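You operate a simulated robot arm through the tools that you are given. There is no shell and no other tool. Be economical: measure what you need, move in short steps, check, and stop when the job is done.

You are at the controls of a simulated robot arm. One attempt, no reset.

JOB
Lift the teal brush's tub aside, wipe the sawdust off the sill under it, and stand it back.
Fine: brass-handled window, blue pad; put the pad back.

It is judged by the outcome, as a careful person would: the job done as asked, and still so three seconds after it is handed in. It fails if anything else is knocked over, pushed out of place, dropped, spilled or broken.

ROBOT AND FRAMES
A 7-joint arm with a two-finger parallel gripper, fixed in place. Base frame: the origin is at the foot of the arm, x ahead of it, y to its left, z up. Lengths are in mm, angles in degrees, forces in N, time in s.
With the tool pointing down near the work surface it reaches from about 480 to 920 mm from the base axis. Its first joint turns from -115.0 to 115.0 degrees. Payload 3.91 kg.
The TCP is the grasp point between the finger pads, 30 mm short of the fingertips. In the tool frame z runs along the fingers and y along their closing line. Largest opening 110 mm; finger width 20, thickness 10; the body of the gripper, 48 by 112 mm, starts 55 mm behind the TCP.
Orientation is that of the tool frame in the base frame, as a unit quaternion [w, x, y, z]. With the fingers straight down and closing along the base's y, the tool's x points along the base's -x, its y along +y and its z along -z.

CONTROLS
- The arm moves only by the tool apply_moves. Its argument "plan" is a list of rows, each a list of 6 numbers: the shift along the base's x, y, z in mm, then the turn, a rotation vector about the base's x, y, z in degrees. In form: [[dx, dy, dz, wx, wy, wz], ...]. A call has 1 to 8 rows; each row is the pose to reach, as a shift and turn from the pose commanded when the call began. "gripper" is the opening, from 0 (shut) to 1 (fully open), set as the call begins (left out, the last holds). Each row takes 0.2 s and may step no farther than 50 mm and 8.6 degrees from the row before; otherwise, or with a gripper value out of range, the whole call is refused. A pose out of reach is approached as far as the arm can. The call stops where the force on the tool passes 90 N (or 10 N more than at its start, if that is more) or the arm is blocked; 0.2 s more then pass. Each finger travels about 153 mm/s and halts on what it meets, pressing with about 42 N; the grip force reading is that of the motor and also rises with nothing between the fingers. The clock runs only during rows and for 0.2 s after the last one: add rows that repeat a pose to give the fingers time. The reply holds the time, the measured pose of the TCP, the force on the tool along the base axes, the opening and the grip force, in the units named above and with some noise.
- Cameras (640 x 400 px; columns grow to the right, rows downward): "scene" is fixed at [47.6, 648.7, 1387.9]; the picture's right is [-0.57, -0.82, 0.00], its down [-0.38, 0.26, -0.89] and it looks along [0.73, -0.51, -0.46] (base axes); focal length 338 px, centre (320, 200). "wrist" rides on the gripper at [-36, 0, -57] in the tool frame; the picture's right is [0.00, -1.00, 0.00], its down [0.97, 0.00, -0.24] and it looks along [0.24, 0.00, 0.97] (tool axes); focal length 218 px, centre (320, 200).
- get_image(camera): a new picture of that camera. No time passes.
- lift_body(by): slides the trunk up (or, below 0, down) by that many mm; the arm rides with it, the base frame stays. It gives what a move gives, with no picture.
- probe_pixels(camera, pixels): for up to 12 pixels [column, row] of the newest picture of that camera ("zoom" is the newest enlarged one), the place [x, y, z] in the base frame of the surface seen there, good to about 2 mm. No time passes.
- close_up(camera, box): a new picture of the part [left, top, right, bottom] of that camera's present view, enlarged. No time passes.
- close_job(): hands the job in; it is judged then, once.

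Work in short steps. Measure before you move; look again where a grasp or a placing could have gone wrong, and mend it. You have 80 turns and 34 pictures in all, those below and enlarged ones among them. Open the gripper and draw the arm clear of the work before you hand the job in, unless the task says otherwise; then end with one line.

The tools are called after "Request:" as name(argument=value, ...) on one line, values as JSON. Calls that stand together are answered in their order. apply_moves: Moves the arm, as the interface text tells. Its arguments: {"type":"object","properties":{"plan":{"type":"array","items":{"type":"array","items":{"type":"number"}}},"gripper":{"type":"number"}},"required":["plan"]} The other tools are called the same way: lift_body (by) slides the trunk up or down; get_image (camera) takes a picture; probe_pixels (camera, pixels) gives the place of the surface under pixels of a picture; close_up (camera, box) takes an enlarged picture of a part of a camera's view; close_job () hands the job in.

At the start:

```text
time: 0.0
eef_pos: [632.9, 209.9, 1058.9]
tool_rot: [0.0, 0.0, 1.0, -0.001]
contact_force: [0.0, 0.5, -0.5]
gripper_width: 110.1
grasp_force: 0.1
trunk travel left (down, up): [-700.0, 290.0]
```

scene: 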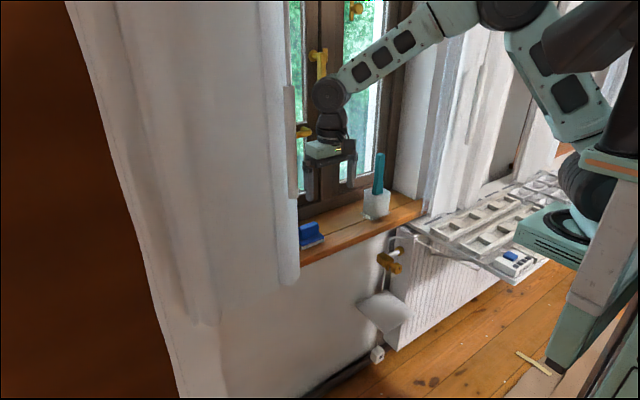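
wrist: 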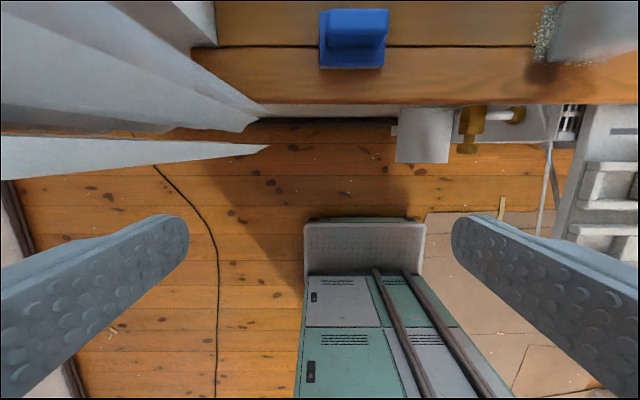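

The scene shows the blue pad near (311,233) and the tub with teal brush near (377,195). I take enlarged views to measure them.

Request:
close_up(camera="scene", box=[270, 130, 440, 270])

Request:
close_up(camera="wrist", box=[300, 0, 640, 180])

```text
2.86 times, centred on (355, 200) of scene
```

zoom: 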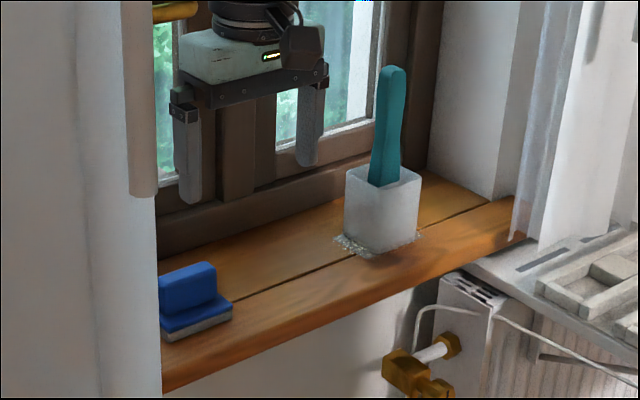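

```text
1.88 times, centred on (470, 90) of wrist
```

zoom: 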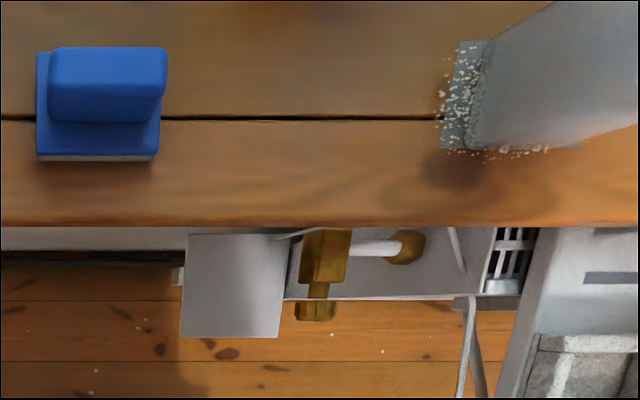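

The wrist zoom shows the pad (handle and base) at left and the tub with sawdust at right. I probe the points of both, and the sill edges.

Request:
probe_pixels(camera="zoom", pixels=[[52, 60], [160, 60], [60, 112], [155, 112], [42, 150], [155, 152], [42, 60], [300, 215], [300, 150], [300, 20], [465, 50], [447, 142]])

Request:
probe_pixels(camera="scene", pixels=[[363, 190], [376, 197], [390, 193], [376, 217], [388, 214], [364, 212], [379, 155], [377, 185], [310, 223], [325, 236], [360, 214], [385, 165]])

```text
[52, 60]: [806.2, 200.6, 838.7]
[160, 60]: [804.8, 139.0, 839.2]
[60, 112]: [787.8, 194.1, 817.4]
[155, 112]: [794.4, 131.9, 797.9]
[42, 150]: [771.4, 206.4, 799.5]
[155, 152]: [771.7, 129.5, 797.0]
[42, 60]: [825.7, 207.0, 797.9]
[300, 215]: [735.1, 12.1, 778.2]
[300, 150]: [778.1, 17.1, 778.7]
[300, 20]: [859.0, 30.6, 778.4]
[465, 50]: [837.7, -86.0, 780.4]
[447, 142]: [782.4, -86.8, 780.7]
```

```text
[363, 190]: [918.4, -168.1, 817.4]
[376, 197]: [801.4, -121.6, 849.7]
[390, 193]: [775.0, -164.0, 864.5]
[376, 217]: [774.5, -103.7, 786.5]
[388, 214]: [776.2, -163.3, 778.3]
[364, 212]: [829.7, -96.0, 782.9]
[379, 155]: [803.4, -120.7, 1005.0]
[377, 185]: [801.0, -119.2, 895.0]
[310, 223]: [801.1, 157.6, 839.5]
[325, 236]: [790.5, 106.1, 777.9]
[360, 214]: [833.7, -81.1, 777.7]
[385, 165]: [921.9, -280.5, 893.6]
```

Tub is around (805,-130), brush handle up to z≈1005+; pad around (798,168) with handle top 839. I move up and over to view the tub from above, staying clear of the brush top.

Request:
apply_moves(plan=[[0, 0, 40, 0, 0, 0], [0, -48, 60, 0, 0, 0], [0, -96, 80, 0, 0, 0], [0, -144, 80, 0, 0, 0], [0, -192, 80, 0, 0, 0], [0, -240, 80, 0, 0, 0], [0, -288, 80, 0, 0, 0], [20, -330, 80, 0, 0, 0]], gripper=1)

Request:
get_image(camera="wrist")

```text
refused: row 2 steps farther than a row can; nothing moved
```

```text
29 pictures are left
```

wrist: 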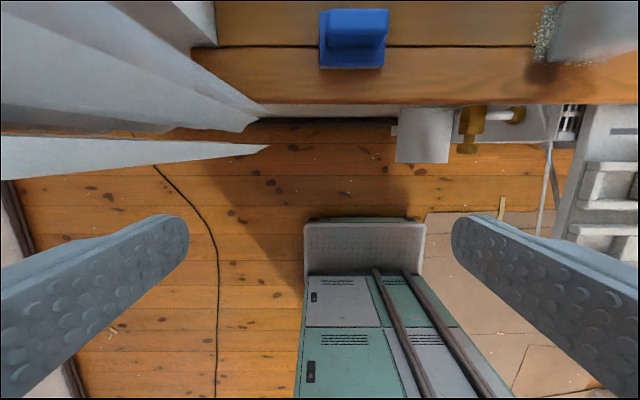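

The move was refused for a step over 50 mm; I resend it with shorter steps.

Request:
apply_moves(plan=[[0, 0, 45, 0, 0, 0], [0, -30, 80, 0, 0, 0], [0, -78, 80, 0, 0, 0], [0, -126, 80, 0, 0, 0], [0, -174, 80, 0, 0, 0], [0, -222, 80, 0, 0, 0], [0, -270, 80, 0, 0, 0], [20, -312, 80, 0, 0, 0]], gripper=1)

```text
time: 1.8
eef_pos: [653.1, -100.0, 1139.7]
tool_rot: [-0.001, 0.0, 1.0, 0.0]
contact_force: [-0.3, 0.1, 0.1]
gripper_width: 110.0
grasp_force: 0.0
trunk travel left (down, up): [-700.0, 290.0]
```

Arm is now high beside the tub; I look from the wrist camera.

Request:
close_up(camera="wrist", box=[200, 0, 500, 180])

Request:
get_image(camera="scene")

```text
2.13 times, centred on (350, 90) of wrist
```

zoom: 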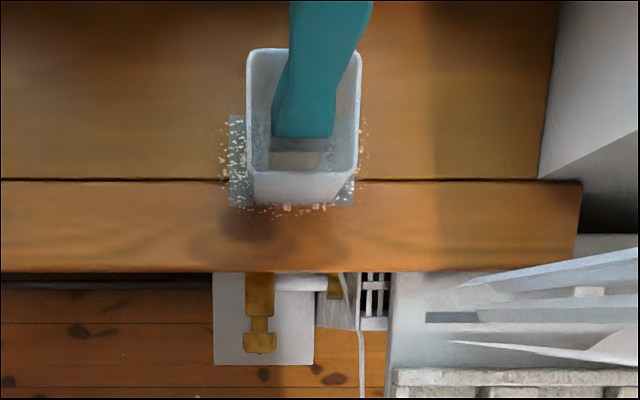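

```text
27 pictures are left
```

scene: 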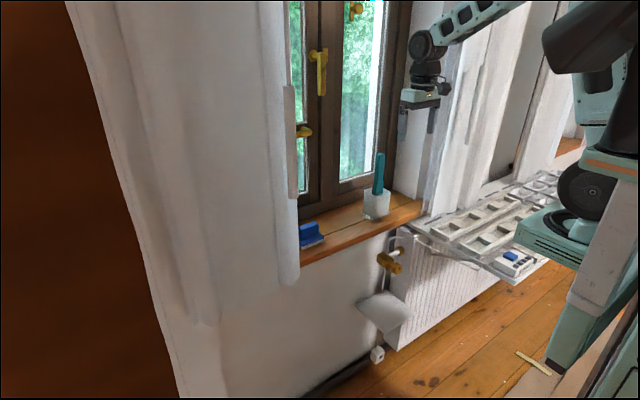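

The tub is a square cup whose rim spans zoom (248-361, 48-203), with a greyish dusty patch beneath. I probe the rim, patch, brush and sill end.

Request:
probe_pixels(camera="zoom", pixels=[[250, 56], [359, 56], [252, 172], [353, 172], [258, 198], [345, 198], [232, 118], [232, 204], [352, 204], [365, 140], [300, 130], [335, 10]])

Request:
probe_pixels(camera="scene", pixels=[[380, 153], [362, 192], [377, 200], [391, 197], [365, 208], [377, 212], [389, 209], [419, 203], [322, 60], [330, 212], [303, 131], [398, 250]])

```text
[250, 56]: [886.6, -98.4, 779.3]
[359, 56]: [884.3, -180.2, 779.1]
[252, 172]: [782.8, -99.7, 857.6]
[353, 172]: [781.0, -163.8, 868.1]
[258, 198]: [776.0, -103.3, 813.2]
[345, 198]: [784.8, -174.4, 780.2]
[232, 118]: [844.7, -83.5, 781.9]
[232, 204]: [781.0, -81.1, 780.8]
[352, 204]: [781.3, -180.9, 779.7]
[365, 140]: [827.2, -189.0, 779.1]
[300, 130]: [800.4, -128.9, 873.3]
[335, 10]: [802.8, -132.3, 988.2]
```

```text
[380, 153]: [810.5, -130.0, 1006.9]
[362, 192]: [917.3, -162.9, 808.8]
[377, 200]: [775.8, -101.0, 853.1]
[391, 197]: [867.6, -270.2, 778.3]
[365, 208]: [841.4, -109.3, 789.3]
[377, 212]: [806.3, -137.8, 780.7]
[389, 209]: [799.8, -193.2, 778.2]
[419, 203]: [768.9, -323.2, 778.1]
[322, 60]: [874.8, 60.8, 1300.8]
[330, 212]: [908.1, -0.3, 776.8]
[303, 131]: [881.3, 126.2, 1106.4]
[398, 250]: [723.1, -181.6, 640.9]
```

Tub measures roughly x 775–845, y −98…−168, rim z≈868, with the brush rising out of it, so I grasp it from the front. I pitch the tool to about 22° below horizontal, high and clear.

Request:
apply_moves(plan=[[-4, -4, 0, 0, -8.5, 0], [-8, -8, 0, 0, -17, 0], [-12, -12, 0, 0, -25.5, 0], [-16, -16, 0, 0, -34, 0], [-20, -20, 0, 0, -42.5, 0], [-24, -24, 0, 0, -51, 0], [-28, -28, 0, 0, -59.5, 0], [-32, -32, 0, 0, -68, 0]])

Request:
get_image(camera="scene")

Request:
probe_pixels(camera="scene", pixels=[[430, 228], [470, 250], [512, 258], [398, 252], [385, 262], [395, 300], [480, 210]])

```text
time: 3.6
eef_pos: [668.0, -136.6, 1162.2]
tool_rot: [0.56, -0.001, 0.829, 0.001]
contact_force: [0.6, 0.1, 0.3]
gripper_width: 109.9
grasp_force: 0.1
out of reach, approached as far as the arm can: row 7, 8
trunk travel left (down, up): [-700.0, 290.0]
```

```text
26 pictures are left
```

scene: 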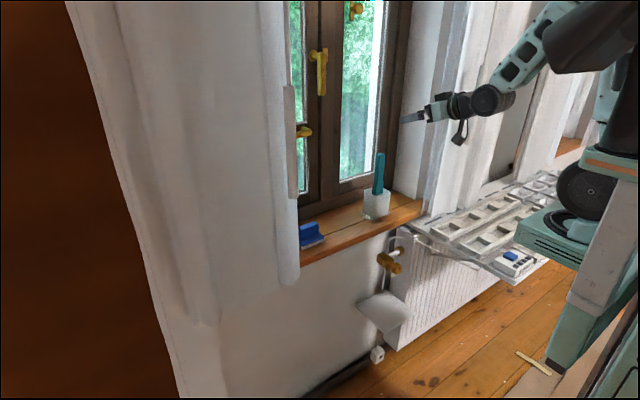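

```text
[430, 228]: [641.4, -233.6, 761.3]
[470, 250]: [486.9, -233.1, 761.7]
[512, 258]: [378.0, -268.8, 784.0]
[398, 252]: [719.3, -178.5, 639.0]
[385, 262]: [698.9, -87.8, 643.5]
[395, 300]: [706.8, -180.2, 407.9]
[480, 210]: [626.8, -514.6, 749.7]
```

Rotation nearly complete but slightly out of reach at this height. A part hangs under the wrist at (460,135); I measure it before descending.

Request:
close_up(camera="scene", box=[390, 60, 550, 160])

Request:
probe_pixels(camera="scene", pixels=[[405, 120], [425, 115], [437, 110], [455, 105], [458, 138], [462, 128], [485, 100], [505, 97]])

```text
4.00 times, centred on (470, 110) of scene
```

zoom: 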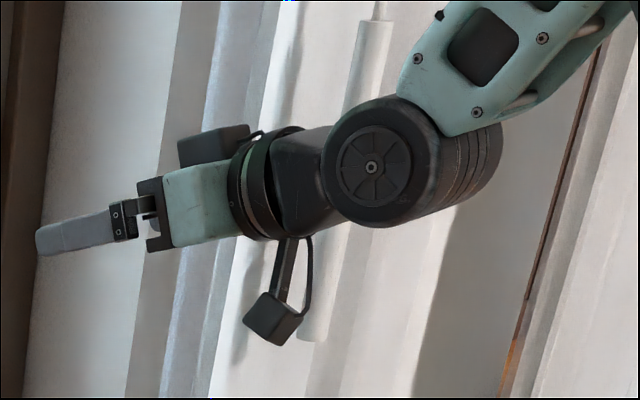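

```text
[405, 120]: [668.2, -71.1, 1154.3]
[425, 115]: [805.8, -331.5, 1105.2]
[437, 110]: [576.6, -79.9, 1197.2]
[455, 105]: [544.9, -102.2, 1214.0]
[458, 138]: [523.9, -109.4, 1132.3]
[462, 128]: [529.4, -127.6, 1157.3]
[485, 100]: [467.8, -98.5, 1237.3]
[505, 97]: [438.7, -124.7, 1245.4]
```

The hanging box sits ~150 mm behind the TCP and ~45 mm below it, so it will stay in front of the sill edge (x 733). I descend in front of the tub.

Request:
apply_moves(plan=[[0, 0, -45, 0, 0, 0], [0, 0, -90, 0, 0, 0], [0, 0, -135, 0, 0, 0], [0, 0, -180, 0, 0, 0]])

```text
time: 4.6
eef_pos: [683.0, -137.0, 977.4]
tool_rot: [0.56, 0.0, 0.828, 0.0]
contact_force: [0.1, -0.1, 1.0]
gripper_width: 109.9
grasp_force: 0.0
out of reach, approached as far as the arm can: row 1, 2, 3, 4
trunk travel left (down, up): [-700.0, 290.0]
```

The arm is at its fold limit here, so I lower the trunk in place instead, in steps.

Request:
lift_body(by=-100)

Request:
get_image(camera="scene")

```text
time: 5.9
eef_pos: [682.3, -136.9, 876.3]
tool_rot: [0.56, 0.0, 0.829, 0.0]
contact_force: [0.5, -0.8, -0.8]
gripper_width: 110.2
grasp_force: 0.2
trunk travel left (down, up): [-600.0, 390.0]
```

```text
24 pictures are left
```

scene: 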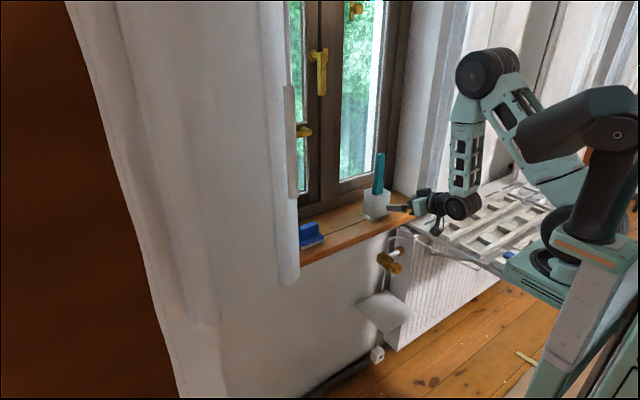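

The fingers are in front of the tub at about z 876. I make one small forward step to learn how commands map after the limit.

Request:
apply_moves(plan=[[40, 4, -10, 0, 0, 0]])

```text
time: 6.3
eef_pos: [722.3, -132.5, 866.3]
tool_rot: [0.559, 0.001, 0.829, -0.001]
contact_force: [-0.8, 0.3, 0.5]
gripper_width: 109.9
grasp_force: 0.1
trunk travel left (down, up): [-600.0, 390.0]
```

Commands follow the measured pose. I check the alignment with the wrist camera.

Request:
get_image(camera="wrist")

Request:
probe_pixels(camera="wrist", pixels=[[290, 150], [350, 150], [320, 170], [320, 200], [285, 200], [355, 200]])

```text
23 pictures are left
```

wrist: 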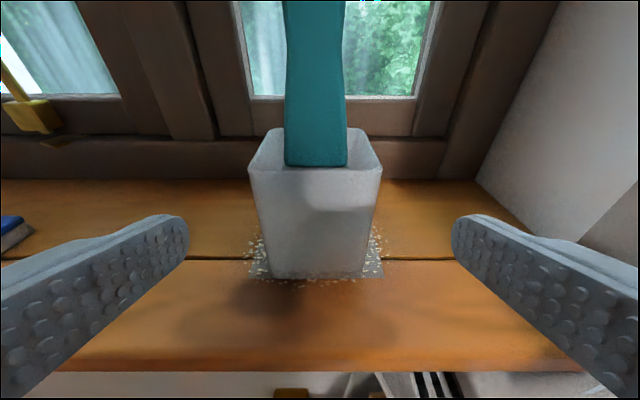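

```text
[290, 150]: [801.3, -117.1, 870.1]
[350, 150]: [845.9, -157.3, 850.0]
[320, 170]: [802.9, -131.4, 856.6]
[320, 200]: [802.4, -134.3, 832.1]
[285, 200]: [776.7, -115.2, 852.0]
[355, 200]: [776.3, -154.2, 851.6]
```

The tub (columns 248–382) is centred between the fingers. I advance and lower so that the pads straddle it, then check before closing.

Request:
apply_moves(plan=[[10, 0, -30, 0, 0, 0], [45, 0, -34, 0, 0, 0], [79, 0, -34, 0, 0, 0]])

Request:
close_up(camera="scene", box=[330, 140, 490, 260])

```text
time: 7.1
eef_pos: [802.2, -131.8, 833.1]
tool_rot: [0.559, 0.0, 0.829, 0.0]
contact_force: [-0.8, 0.2, 0.9]
gripper_width: 110.0
grasp_force: 0.1
trunk travel left (down, up): [-600.0, 390.0]
```

```text
3.33 times, centred on (410, 200) of scene
```

zoom: 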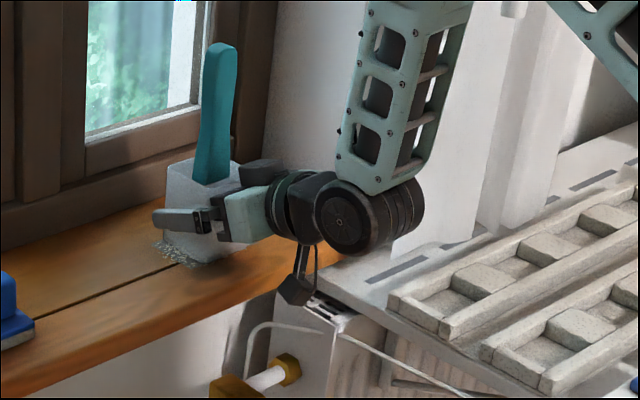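

No contact and the pads straddle the tub. I close the gripper.

Request:
apply_moves(plan=[[0, 0, 0, 0, 0, 0], [0, 0, 0, 0, 0, 0], [0, 0, 0, 0, 0, 0]], gripper=0.45)

```text
time: 7.9
eef_pos: [802.6, -130.9, 832.1]
tool_rot: [0.56, 0.0, 0.829, 0.0]
contact_force: [2.0, 0.7, -0.2]
gripper_width: 69.6
grasp_force: 41.8
trunk travel left (down, up): [-600.0, 390.0]
```

The tub is held at 69.6 mm with 42 N. I lift it slightly and check.

Request:
apply_moves(plan=[[0, 0, 10, 0, 0, 0], [0, 0, 25, 0, 0, 0], [0, 0, 40, 0, 0, 0]])

Request:
close_up(camera="scene", box=[290, 120, 450, 240])

```text
time: 8.7
eef_pos: [803.2, -133.1, 873.5]
tool_rot: [0.558, 0.0, 0.83, 0.001]
contact_force: [0.1, -0.5, -1.9]
gripper_width: 69.8
grasp_force: 42.0
trunk travel left (down, up): [-600.0, 390.0]
```

```text
3.33 times, centred on (370, 180) of scene
```

zoom: 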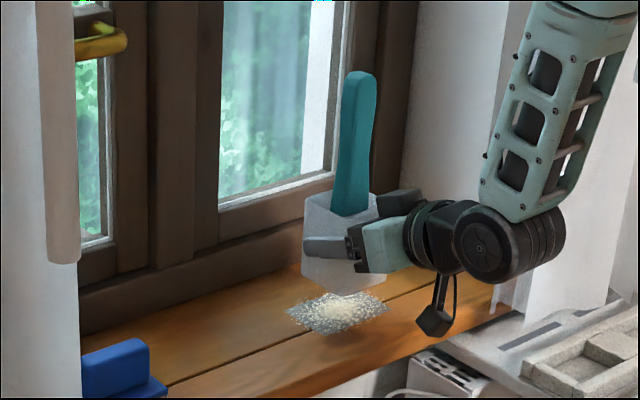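

The tub hangs level and the sawdust patch is visible at zoom (337,312). I carry it left to y≈29, between patch and pad.

Request:
apply_moves(plan=[[0, 30, 0, 0, 0, 0], [0, 65, 0, 0, 0, 0], [0, 100, 0, 0, 0, 0], [0, 135, 0, 0, 0, 0], [0, 162, 0, 0, 0, 0], [0, 162, 0, 0, 0, 0]])

Request:
get_image(camera="scene")

```text
time: 10.1
eef_pos: [801.9, 28.3, 871.0]
tool_rot: [0.559, 0.0, 0.829, 0.0]
contact_force: [-0.3, -0.5, -1.6]
gripper_width: 69.8
grasp_force: 42.2
trunk travel left (down, up): [-600.0, 390.0]
```

```text
20 pictures are left
```

scene: 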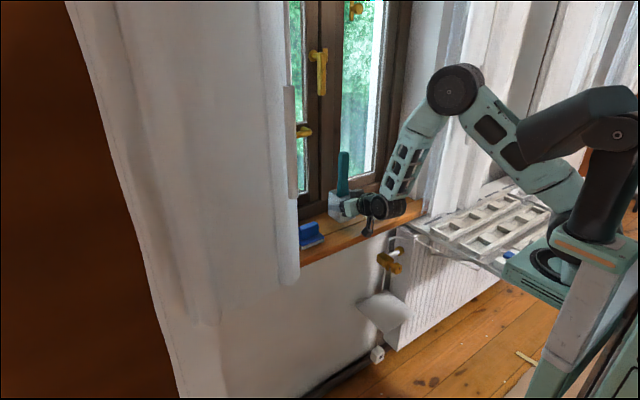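

The tub is over clear sill. I lower it to the height at which it was grasped (z≈832).

Request:
apply_moves(plan=[[0, 0, -15, 0, 0, 0], [0, 0, -30, 0, 0, 0], [0, 0, -37, 0, 0, 0], [0, 0, -39.5, 0, 0, 0], [0, 0, -39.5, 0, 0, 0]])

```text
time: 11.3
eef_pos: [802.1, 27.8, 834.0]
tool_rot: [0.56, 0.0, 0.829, 0.0]
contact_force: [-0.3, 0.5, 1.1]
gripper_width: 69.9
grasp_force: 42.4
trunk travel left (down, up): [-600.0, 390.0]
```

Force rose from −1.7 to +1.1 N: the tub rests on the sill. I open the gripper in place.

Request:
apply_moves(plan=[[0, 0, 0, 0, 0, 0], [0, 0, 0, 0, 0, 0], [0, 0, 0, 0, 0, 0]], gripper=1)

Request:
close_up(camera="scene", box=[280, 130, 440, 250])

```text
time: 12.1
eef_pos: [801.6, 28.4, 834.3]
tool_rot: [0.559, -0.001, 0.829, 0.0]
contact_force: [-0.6, -0.2, 1.4]
gripper_width: 110.1
grasp_force: 0.1
trunk travel left (down, up): [-600.0, 390.0]
```

```text
3.33 times, centred on (360, 190) of scene
```

zoom: 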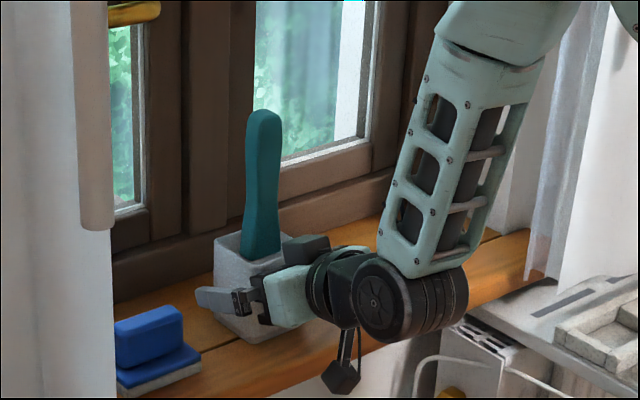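

The tub stands free. I back the gripper straight out, then rise a little and shift left in front of the pad.

Request:
apply_moves(plan=[[-40, 0, 0, 0, 0, 0], [-80, 0, 0, 0, 0, 0], [-102, 0, 15, 0, 0, 0], [-102, 45, 40, 0, 0, 0], [-102, 90, 50, 0, 0, 0], [-102, 138, 50, 0, 0, 0]])

Request:
get_image(camera="wrist")

Request:
get_image(camera="scene")

```text
refused: row 4 steps farther than a row can; nothing moved
```

```text
18 pictures are left
```

wrist: 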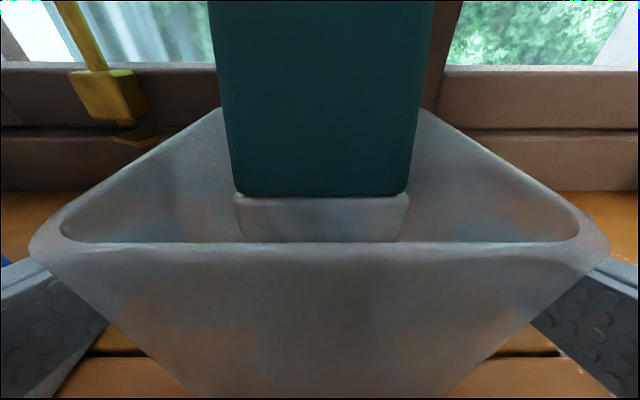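

```text
17 pictures are left
```

scene: 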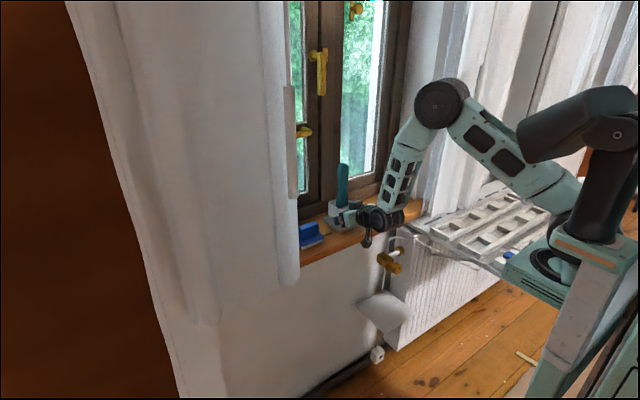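

A row was too long; I resend with shorter rows and view only afterwards.

Request:
apply_moves(plan=[[-40, 0, 0, 0, 0, 0], [-80, 0, 0, 0, 0, 0], [-102, 0, 15, 0, 0, 0], [-102, 35, 40, 0, 0, 0], [-102, 75, 50, 0, 0, 0], [-102, 110, 50, 0, 0, 0], [-102, 138, 50, 0, 0, 0]])

```text
time: 13.7
eef_pos: [700.6, 166.5, 884.2]
tool_rot: [0.559, -0.001, 0.829, 0.001]
contact_force: [0.3, -0.5, -0.6]
gripper_width: 109.9
grasp_force: 0.1
trunk travel left (down, up): [-600.0, 390.0]
```

The gripper is in front of the pad; I look at it with the wrist camera.

Request:
get_image(camera="wrist")

Request:
probe_pixels(camera="wrist", pixels=[[285, 205], [320, 205], [352, 205], [290, 225], [350, 225], [320, 240], [270, 245], [365, 245], [290, 190], [345, 190], [230, 220], [320, 195]])

```text
16 pictures are left
```

wrist: 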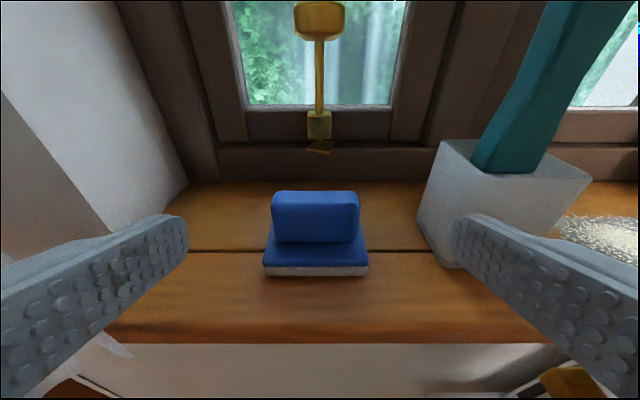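

```text
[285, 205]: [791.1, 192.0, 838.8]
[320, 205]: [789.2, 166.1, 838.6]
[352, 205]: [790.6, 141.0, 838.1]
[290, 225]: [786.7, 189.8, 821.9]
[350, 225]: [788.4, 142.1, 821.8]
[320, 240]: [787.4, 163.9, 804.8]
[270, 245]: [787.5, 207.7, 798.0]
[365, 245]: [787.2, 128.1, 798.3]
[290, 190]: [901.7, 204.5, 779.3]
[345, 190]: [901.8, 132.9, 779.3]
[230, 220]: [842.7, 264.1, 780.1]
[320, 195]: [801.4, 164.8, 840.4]
```

The pad handle spans x 787–811, y 136–202, z 798–840. I approach to TCP ≈ (797,169,826), straddling the handle.

Request:
apply_moves(plan=[[20, 1, -40, 0, 0, 0], [50, 2, -58, 0, 0, 0], [85, 2, -58, 0, 0, 0], [97, 2, -58, 0, 0, 0]])

Request:
close_up(camera="scene", box=[270, 160, 400, 260])

```text
time: 14.7
eef_pos: [797.3, 168.7, 825.3]
tool_rot: [0.559, 0.0, 0.829, 0.0]
contact_force: [-0.6, -0.1, 0.4]
gripper_width: 110.0
grasp_force: 0.0
trunk travel left (down, up): [-600.0, 390.0]
```

```text
4.00 times, centred on (335, 210) of scene
```

zoom: 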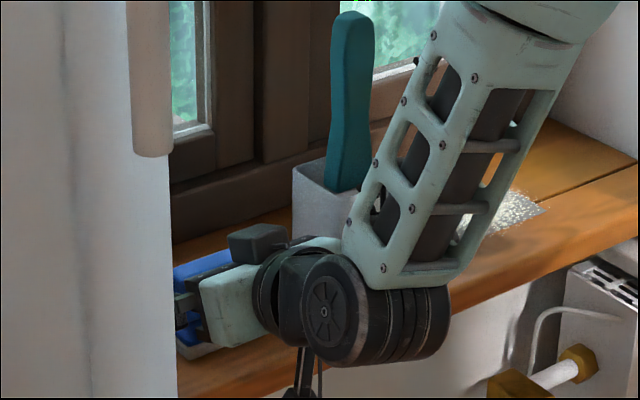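

In position with no contact. I close on the handle.

Request:
apply_moves(plan=[[0, 0, 0, 0, 0, 0], [0, 0, 0, 0, 0, 0], [0, 0, 0, 0, 0, 0]], gripper=0.4)

```text
time: 15.5
eef_pos: [797.0, 169.0, 824.9]
tool_rot: [0.559, 0.0, 0.829, 0.0]
contact_force: [0.4, 0.2, -1.0]
gripper_width: 69.2
grasp_force: 42.1
trunk travel left (down, up): [-600.0, 390.0]
```

The pad is held (69.2 mm). I lift it and draw it back in front of the sill edge before passing the tub.

Request:
apply_moves(plan=[[0, 0, 20, 0, 0, 0], [-20, 0, 45, 0, 0, 0], [-60, 0, 50, 0, 0, 0], [-97, 0, 50, 0, 0, 0], [-97, -40, 50, 0, 0, 0], [-97, -85, 50, 0, 0, 0], [-97, -130, 50, 0, 0, 0], [-97, -175, 50, 0, 0, 0]])

Request:
get_image(camera="scene")

```text
time: 17.3
eef_pos: [698.8, -5.1, 874.7]
tool_rot: [0.559, -0.001, 0.829, 0.001]
contact_force: [0.1, 0.1, -0.3]
gripper_width: 69.0
grasp_force: 41.5
trunk travel left (down, up): [-600.0, 390.0]
```

```text
14 pictures are left
```

scene: 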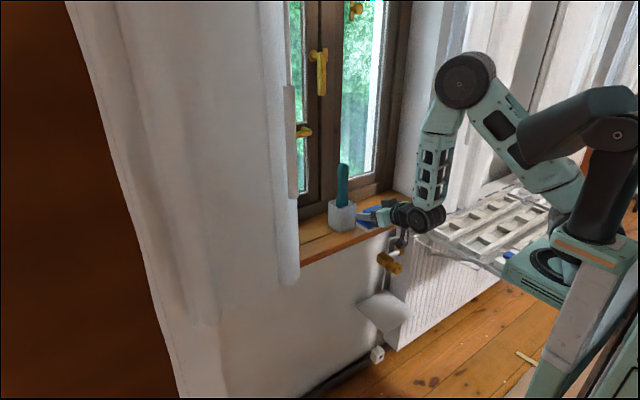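

The pad passes in front of the tub safely. I continue to y≈−135 and look at the sawdust.

Request:
apply_moves(plan=[[0, -45, 0, 0, 0, 0], [0, -90, 0, 0, 0, 0], [0, -130, 0, 0, 0, 0]])

Request:
get_image(camera="wrist")

Request:
close_up(camera="scene", box=[310, 160, 440, 250])

```text
time: 18.1
eef_pos: [698.5, -136.0, 876.1]
tool_rot: [0.559, 0.0, 0.829, 0.0]
contact_force: [-0.2, 0.7, -0.3]
gripper_width: 69.6
grasp_force: 42.3
trunk travel left (down, up): [-600.0, 390.0]
```

```text
13 pictures are left
```

wrist: 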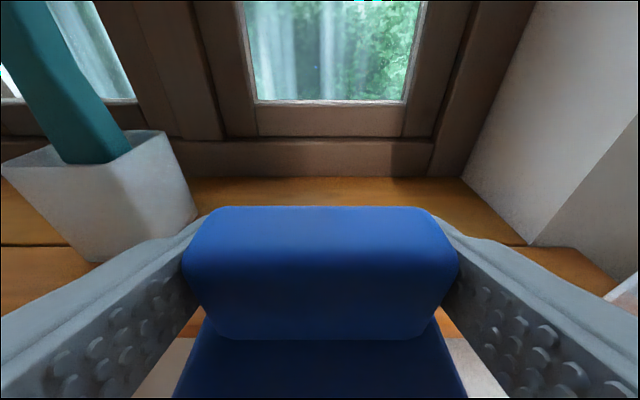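

```text
4.44 times, centred on (375, 205) of scene
```

zoom: 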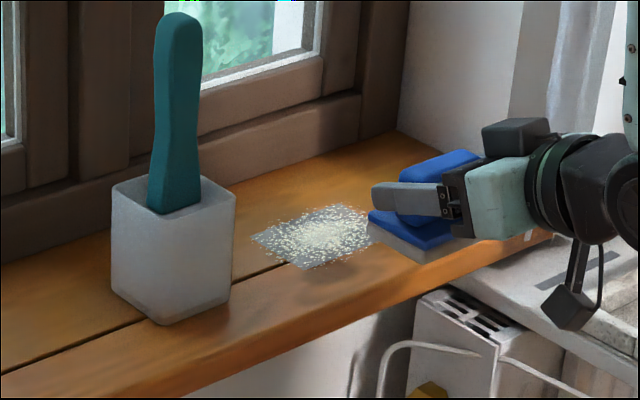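

Request:
probe_pixels(camera="zoom", pixels=[[252, 236], [325, 206], [305, 267], [365, 213], [330, 232], [362, 245], [280, 222], [275, 250], [172, 320], [112, 292], [229, 285]])

```text
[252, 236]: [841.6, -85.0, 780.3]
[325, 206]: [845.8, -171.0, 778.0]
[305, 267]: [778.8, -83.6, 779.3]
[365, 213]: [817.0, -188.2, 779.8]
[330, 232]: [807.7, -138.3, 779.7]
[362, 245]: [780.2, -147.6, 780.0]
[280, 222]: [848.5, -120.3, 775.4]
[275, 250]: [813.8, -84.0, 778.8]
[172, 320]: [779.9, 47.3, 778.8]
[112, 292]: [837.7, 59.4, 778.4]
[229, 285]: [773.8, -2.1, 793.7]
```

Sawdust covers x 778–847, y −82…−190. The sole spans ±39 in y and −26…+29 in x of the TCP. I bring the pad over the left end and set it down lightly.

Request:
apply_moves(plan=[[40, 20, -5, 0, 0, 0], [80, 46, -10, 0, 0, 0], [97, 48, -40, 0, 0, 0], [97, 48, -48, 0, 0, 0], [97, 48, -52, 0, 0, 0], [97, 48, -52, 0, 0, 0]])

```text
time: 19.5
eef_pos: [797.7, -88.5, 824.7]
tool_rot: [0.56, 0.0, 0.828, 0.0]
contact_force: [-3.9, 0.7, 15.6]
gripper_width: 69.3
grasp_force: 42.0
trunk travel left (down, up): [-600.0, 390.0]
```

The pad presses at about 16 N. I wipe right along the front lane, shift back 30 mm, and wipe left.

Request:
apply_moves(plan=[[-2, -24, 0, 0, 0, 0], [-2, -48, 0, 0, 0, 0], [-2, -72, 0, 0, 0, 0], [-2, -97, 0, 0, 0, 0], [14, -97, 0, 0, 0, 0], [28, -97, 0, 0, 0, 0], [28, -72, 0, 0, 0, 0], [28, -48, 0, 0, 0, 0]])

```text
time: 21.3
eef_pos: [826.1, -137.4, 824.5]
tool_rot: [0.561, 0.0, 0.828, 0.0]
contact_force: [2.0, -13.0, 30.2]
gripper_width: 69.4
grasp_force: 42.4
trunk travel left (down, up): [-600.0, 390.0]
```

Wiping runs smoothly (30 N down, 13 N drag). I finish the back lane leftward, then a middle lane rightward, slightly lighter.

Request:
apply_moves(plan=[[0, 24, 0.5, 0, 0, 0], [0, 49, 0.5, 0, 0, 0], [-14, 49, 0.5, 0, 0, 0], [-14, 24, 0.5, 0, 0, 0], [-14, 0, 0.5, 0, 0, 0], [-14, -24, 0.5, 0, 0, 0], [-14, -49, 0.5, 0, 0, 0]])

Request:
close_up(camera="scene", box=[310, 160, 440, 250])

```text
time: 22.9
eef_pos: [810.3, -186.3, 824.9]
tool_rot: [0.561, 0.001, 0.828, 0.0]
contact_force: [0.4, 10.2, 25.3]
gripper_width: 69.3
grasp_force: 42.4
trunk travel left (down, up): [-600.0, 390.0]
```

```text
4.44 times, centred on (375, 205) of scene
```

zoom: 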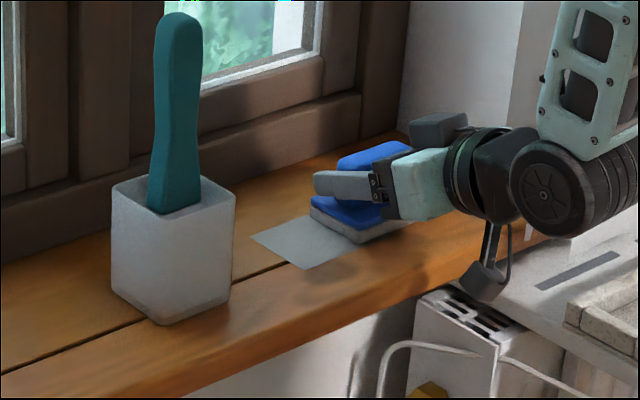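

The sawdust is gone where the pad has passed; a plain grey plate remains. I lift the pad off and back to see the whole patch.

Request:
apply_moves(plan=[[0, 0, 20, 0, 0, 0], [-20, 10, 50, 0, 0, 0], [-60, 30, 50, 0, 0, 0], [-98, 50, 50, 0, 0, 0], [-112, 50, 50, 0, 0, 0]])

Request:
close_up(camera="scene", box=[310, 160, 440, 250])

```text
time: 24.1
eef_pos: [698.6, -135.8, 873.7]
tool_rot: [0.559, 0.001, 0.829, -0.001]
contact_force: [0.5, 0.3, -0.8]
gripper_width: 69.3
grasp_force: 42.1
trunk travel left (down, up): [-600.0, 390.0]
```

```text
4.44 times, centred on (375, 205) of scene
```

zoom: 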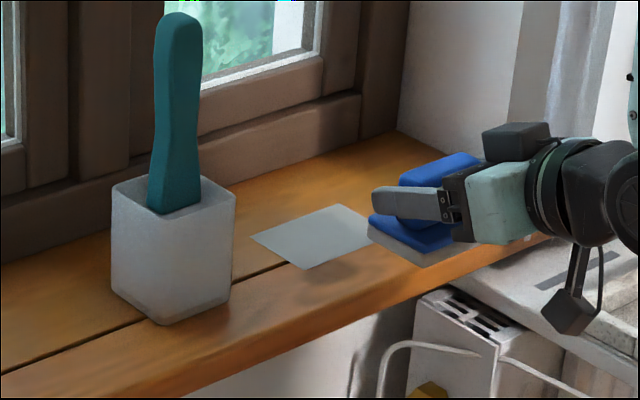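

The visible patch is clean. I carry the pad back in front of the tub to its own place.

Request:
apply_moves(plan=[[0, 44, 0, 0, 0, 0], [0, 88, 0, 0, 0, 0], [0, 132, 0, 0, 0, 0], [0, 176, 0, 0, 0, 0], [0, 220, 0, 0, 0, 0], [0, 264, 0, 0, 0, 0], [0, 305, 0, 0, 0, 0], [0, 305, 0, 0, 0, 0]])

Request:
close_up(camera="scene", box=[290, 150, 440, 260])

```text
time: 25.9
eef_pos: [699.5, 168.8, 873.3]
tool_rot: [0.559, 0.001, 0.829, -0.001]
contact_force: [-0.2, 1.1, 0.4]
gripper_width: 69.0
grasp_force: 41.8
trunk travel left (down, up): [-600.0, 390.0]
```

```text
3.64 times, centred on (365, 205) of scene
```

zoom: 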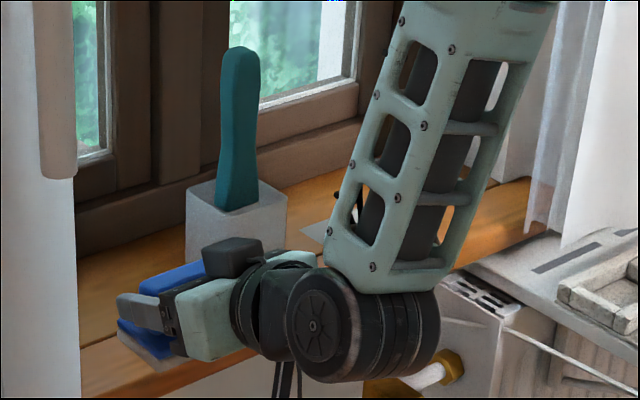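

I move forward over the pad's place and lower to the grasp height.

Request:
apply_moves(plan=[[40, 0, 0, 0, 0, 0], [80, 0, -5, 0, 0, 0], [97.5, 0, -25, 0, 0, 0], [97.5, 0, -40, 0, 0, 0], [97.5, 0, -46, 0, 0, 0], [97.5, 0, -49, 0, 0, 0], [97.5, 0, -49, 0, 0, 0]])

```text
time: 27.5
eef_pos: [795.4, 169.1, 824.7]
tool_rot: [0.56, 0.0, 0.828, 0.0]
contact_force: [-1.0, 0.0, 3.1]
gripper_width: 69.4
grasp_force: 42.1
trunk travel left (down, up): [-600.0, 390.0]
```

The pad touches down (3 N) at (795,169), its original place. I release it and then back straight out.

Request:
apply_moves(plan=[[0, 0, 0, 0, 0, 0], [0, 0, 0, 0, 0, 0], [0, 0, 0, 0, 0, 0], [-40, 0, 0, 0, 0, 0], [-80, 0, 10, 0, 0, 0], [-97, 0, 25, 0, 0, 0], [-97, 0, 50, 0, 0, 0]], gripper=1)

Request:
get_image(camera="wrist")

Request:
probe_pixels(camera="wrist", pixels=[[285, 205], [352, 205], [270, 245], [365, 245], [320, 270], [470, 170], [440, 150]])

```text
time: 29.1
eef_pos: [699.1, 169.2, 875.4]
tool_rot: [0.56, 0.0, 0.829, 0.0]
contact_force: [-0.4, -0.9, -0.5]
gripper_width: 110.1
grasp_force: 0.1
trunk travel left (down, up): [-600.0, 390.0]
```

```text
8 pictures are left
```

wrist: 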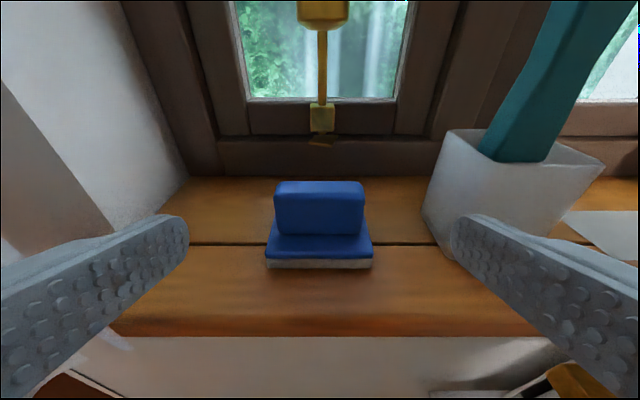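

```text
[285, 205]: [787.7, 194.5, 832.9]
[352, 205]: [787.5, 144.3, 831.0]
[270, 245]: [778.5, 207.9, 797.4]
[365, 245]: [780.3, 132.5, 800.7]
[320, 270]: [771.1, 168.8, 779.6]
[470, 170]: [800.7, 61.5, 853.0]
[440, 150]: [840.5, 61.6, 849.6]
```

The pad is back, level and at the same coordinates. Now I move in front of the tub (y≈28) and lower, still clear of it.

Request:
apply_moves(plan=[[0, -45, 0, 0, 0, 0], [0, -90, 0, 0, 0, 0], [0, -141, 0, 0, 0, 0]])

Request:
apply_moves(plan=[[0, -45, 0, 0, 0, 0], [0, -93, 0, 0, 0, 0], [0, -141, 0, 0, 0, 0], [10, -141, -30, 0, 0, 0], [30, -141, -42, 0, 0, 0]])

```text
refused: row 3 steps farther than a row can; nothing moved
```

```text
time: 30.3
eef_pos: [729.0, 28.2, 832.5]
tool_rot: [0.559, 0.0, 0.829, 0.0]
contact_force: [1.4, -0.1, 0.7]
gripper_width: 109.7
grasp_force: 0.0
trunk travel left (down, up): [-600.0, 390.0]
```

The gripper is in front of the tub at the earlier grasp line. I advance to x≈802 and close.

Request:
apply_moves(plan=[[37, 0, 0.5, 0, 0, 0], [73, 0, 0.5, 0, 0, 0], [73, 0, 0.5, 0, 0, 0]])

Request:
apply_moves(plan=[[0, 0, 0, 0, 0, 0], [0, 0, 0, 0, 0, 0], [0, 0, 0, 0, 0, 0]], gripper=0.45)

```text
time: 31.1
eef_pos: [803.2, 27.7, 833.8]
tool_rot: [0.558, -0.001, 0.83, 0.001]
contact_force: [-0.4, 0.3, 0.2]
gripper_width: 110.2
grasp_force: 0.1
trunk travel left (down, up): [-600.0, 390.0]
```

```text
time: 31.9
eef_pos: [802.1, 28.3, 833.7]
tool_rot: [0.559, 0.0, 0.829, -0.001]
contact_force: [2.4, -0.3, 0.4]
gripper_width: 69.7
grasp_force: 42.2
trunk travel left (down, up): [-600.0, 390.0]
```

Held at 69.7 mm. I lift 40 mm and carry it back to y≈−132.

Request:
apply_moves(plan=[[0, 0, 20, 0, 0, 0], [0, 0, 40, 0, 0, 0], [0, -40, 40, 0, 0, 0], [0, -80, 40, 0, 0, 0], [0, -120, 40, 0, 0, 0], [0, -150, 40, 0, 0, 0], [0, -160, 40, 0, 0, 0], [0, -160, 40, 0, 0, 0]])

Request:
close_up(camera="scene", box=[280, 140, 440, 260])

```text
time: 33.7
eef_pos: [801.1, -130.4, 874.3]
tool_rot: [0.559, 0.0, 0.829, 0.0]
contact_force: [-0.1, 0.4, -2.5]
gripper_width: 69.9
grasp_force: 42.3
trunk travel left (down, up): [-600.0, 390.0]
```

```text
3.33 times, centred on (360, 200) of scene
```

zoom: 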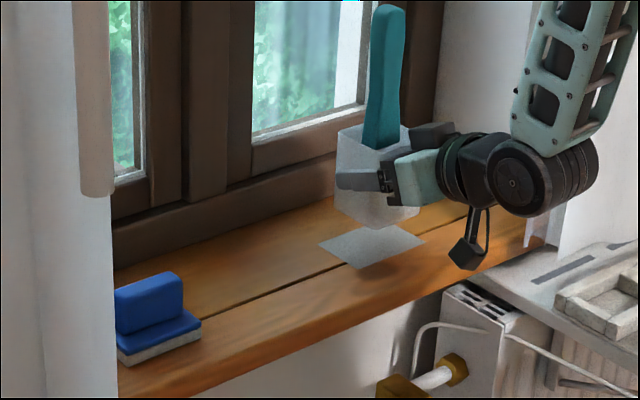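

The patch is entirely clean and the pad is in its place. I lower the tub to where it stood.

Request:
apply_moves(plan=[[1, -1, -18, 0, 0, 0], [1, -1, -32, 0, 0, 0], [1, -1, -38, 0, 0, 0], [1, -1, -40.5, 0, 0, 0], [1, -1, -40.5, 0, 0, 0]])

```text
time: 34.9
eef_pos: [802.9, -132.3, 833.9]
tool_rot: [0.561, 0.0, 0.828, 0.0]
contact_force: [-2.0, 0.2, 3.8]
gripper_width: 70.0
grasp_force: 41.3
trunk travel left (down, up): [-600.0, 390.0]
```

The tub bears on the sill (force now +3.8 N). I open and back straight out.

Request:
apply_moves(plan=[[0, 0, 0, 0, 0, 0], [0, 0, 0, 0, 0, 0], [0, 0, 0, 0, 0, 0], [-40, 0, 0, 0, 0, 0], [-80, 0, 0, 0, 0, 0], [-105, 0, 30, 0, 0, 0], [-105, 0, 70, 0, 0, 0]], gripper=1)

Request:
get_image(camera="wrist")

Request:
close_up(camera="scene", box=[280, 140, 440, 260])

```text
time: 36.5
eef_pos: [698.0, -132.5, 902.6]
tool_rot: [0.558, 0.001, 0.83, -0.001]
contact_force: [0.1, 0.6, -0.7]
gripper_width: 110.1
grasp_force: 0.1
trunk travel left (down, up): [-600.0, 390.0]
```

```text
6 pictures are left
```

wrist: 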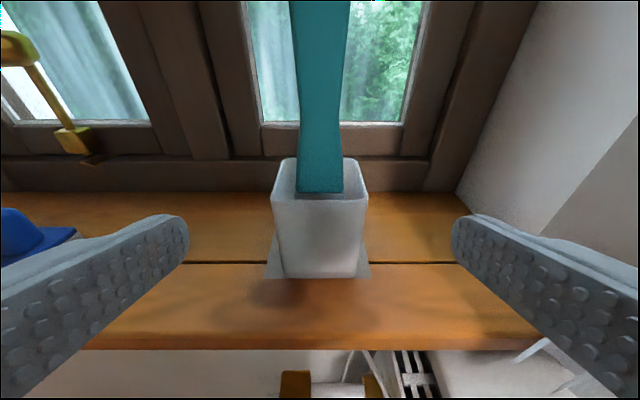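

```text
3.33 times, centred on (360, 200) of scene
```

zoom: 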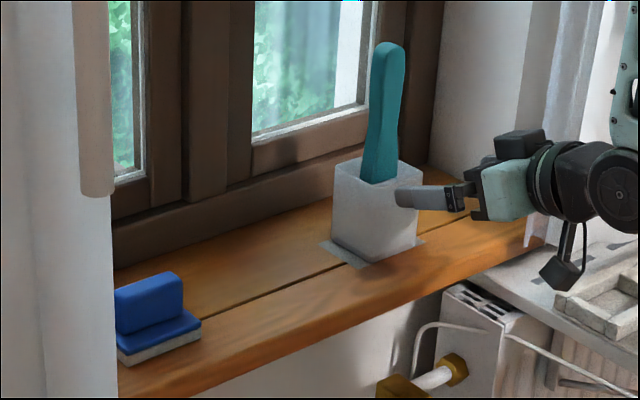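

The tub stands upright on its clean spot and the pad is back. I raise the trunk to draw the arm clear, then hand in.

Request:
lift_body(by=150)

```text
time: 38.3
eef_pos: [698.9, -132.2, 1054.4]
tool_rot: [0.559, 0.0, 0.829, 0.0]
contact_force: [-0.3, -0.3, 1.4]
gripper_width: 110.0
grasp_force: 0.0
trunk travel left (down, up): [-750.0, 240.0]
```

The arm is clear with the gripper open; I hand the job in.

Request:
close_job()

```text
The job is handed in.
```

The sawdust is wiped off the sill, the tub with the teal brush stands upright where it was, and the blue pad is back in its place.
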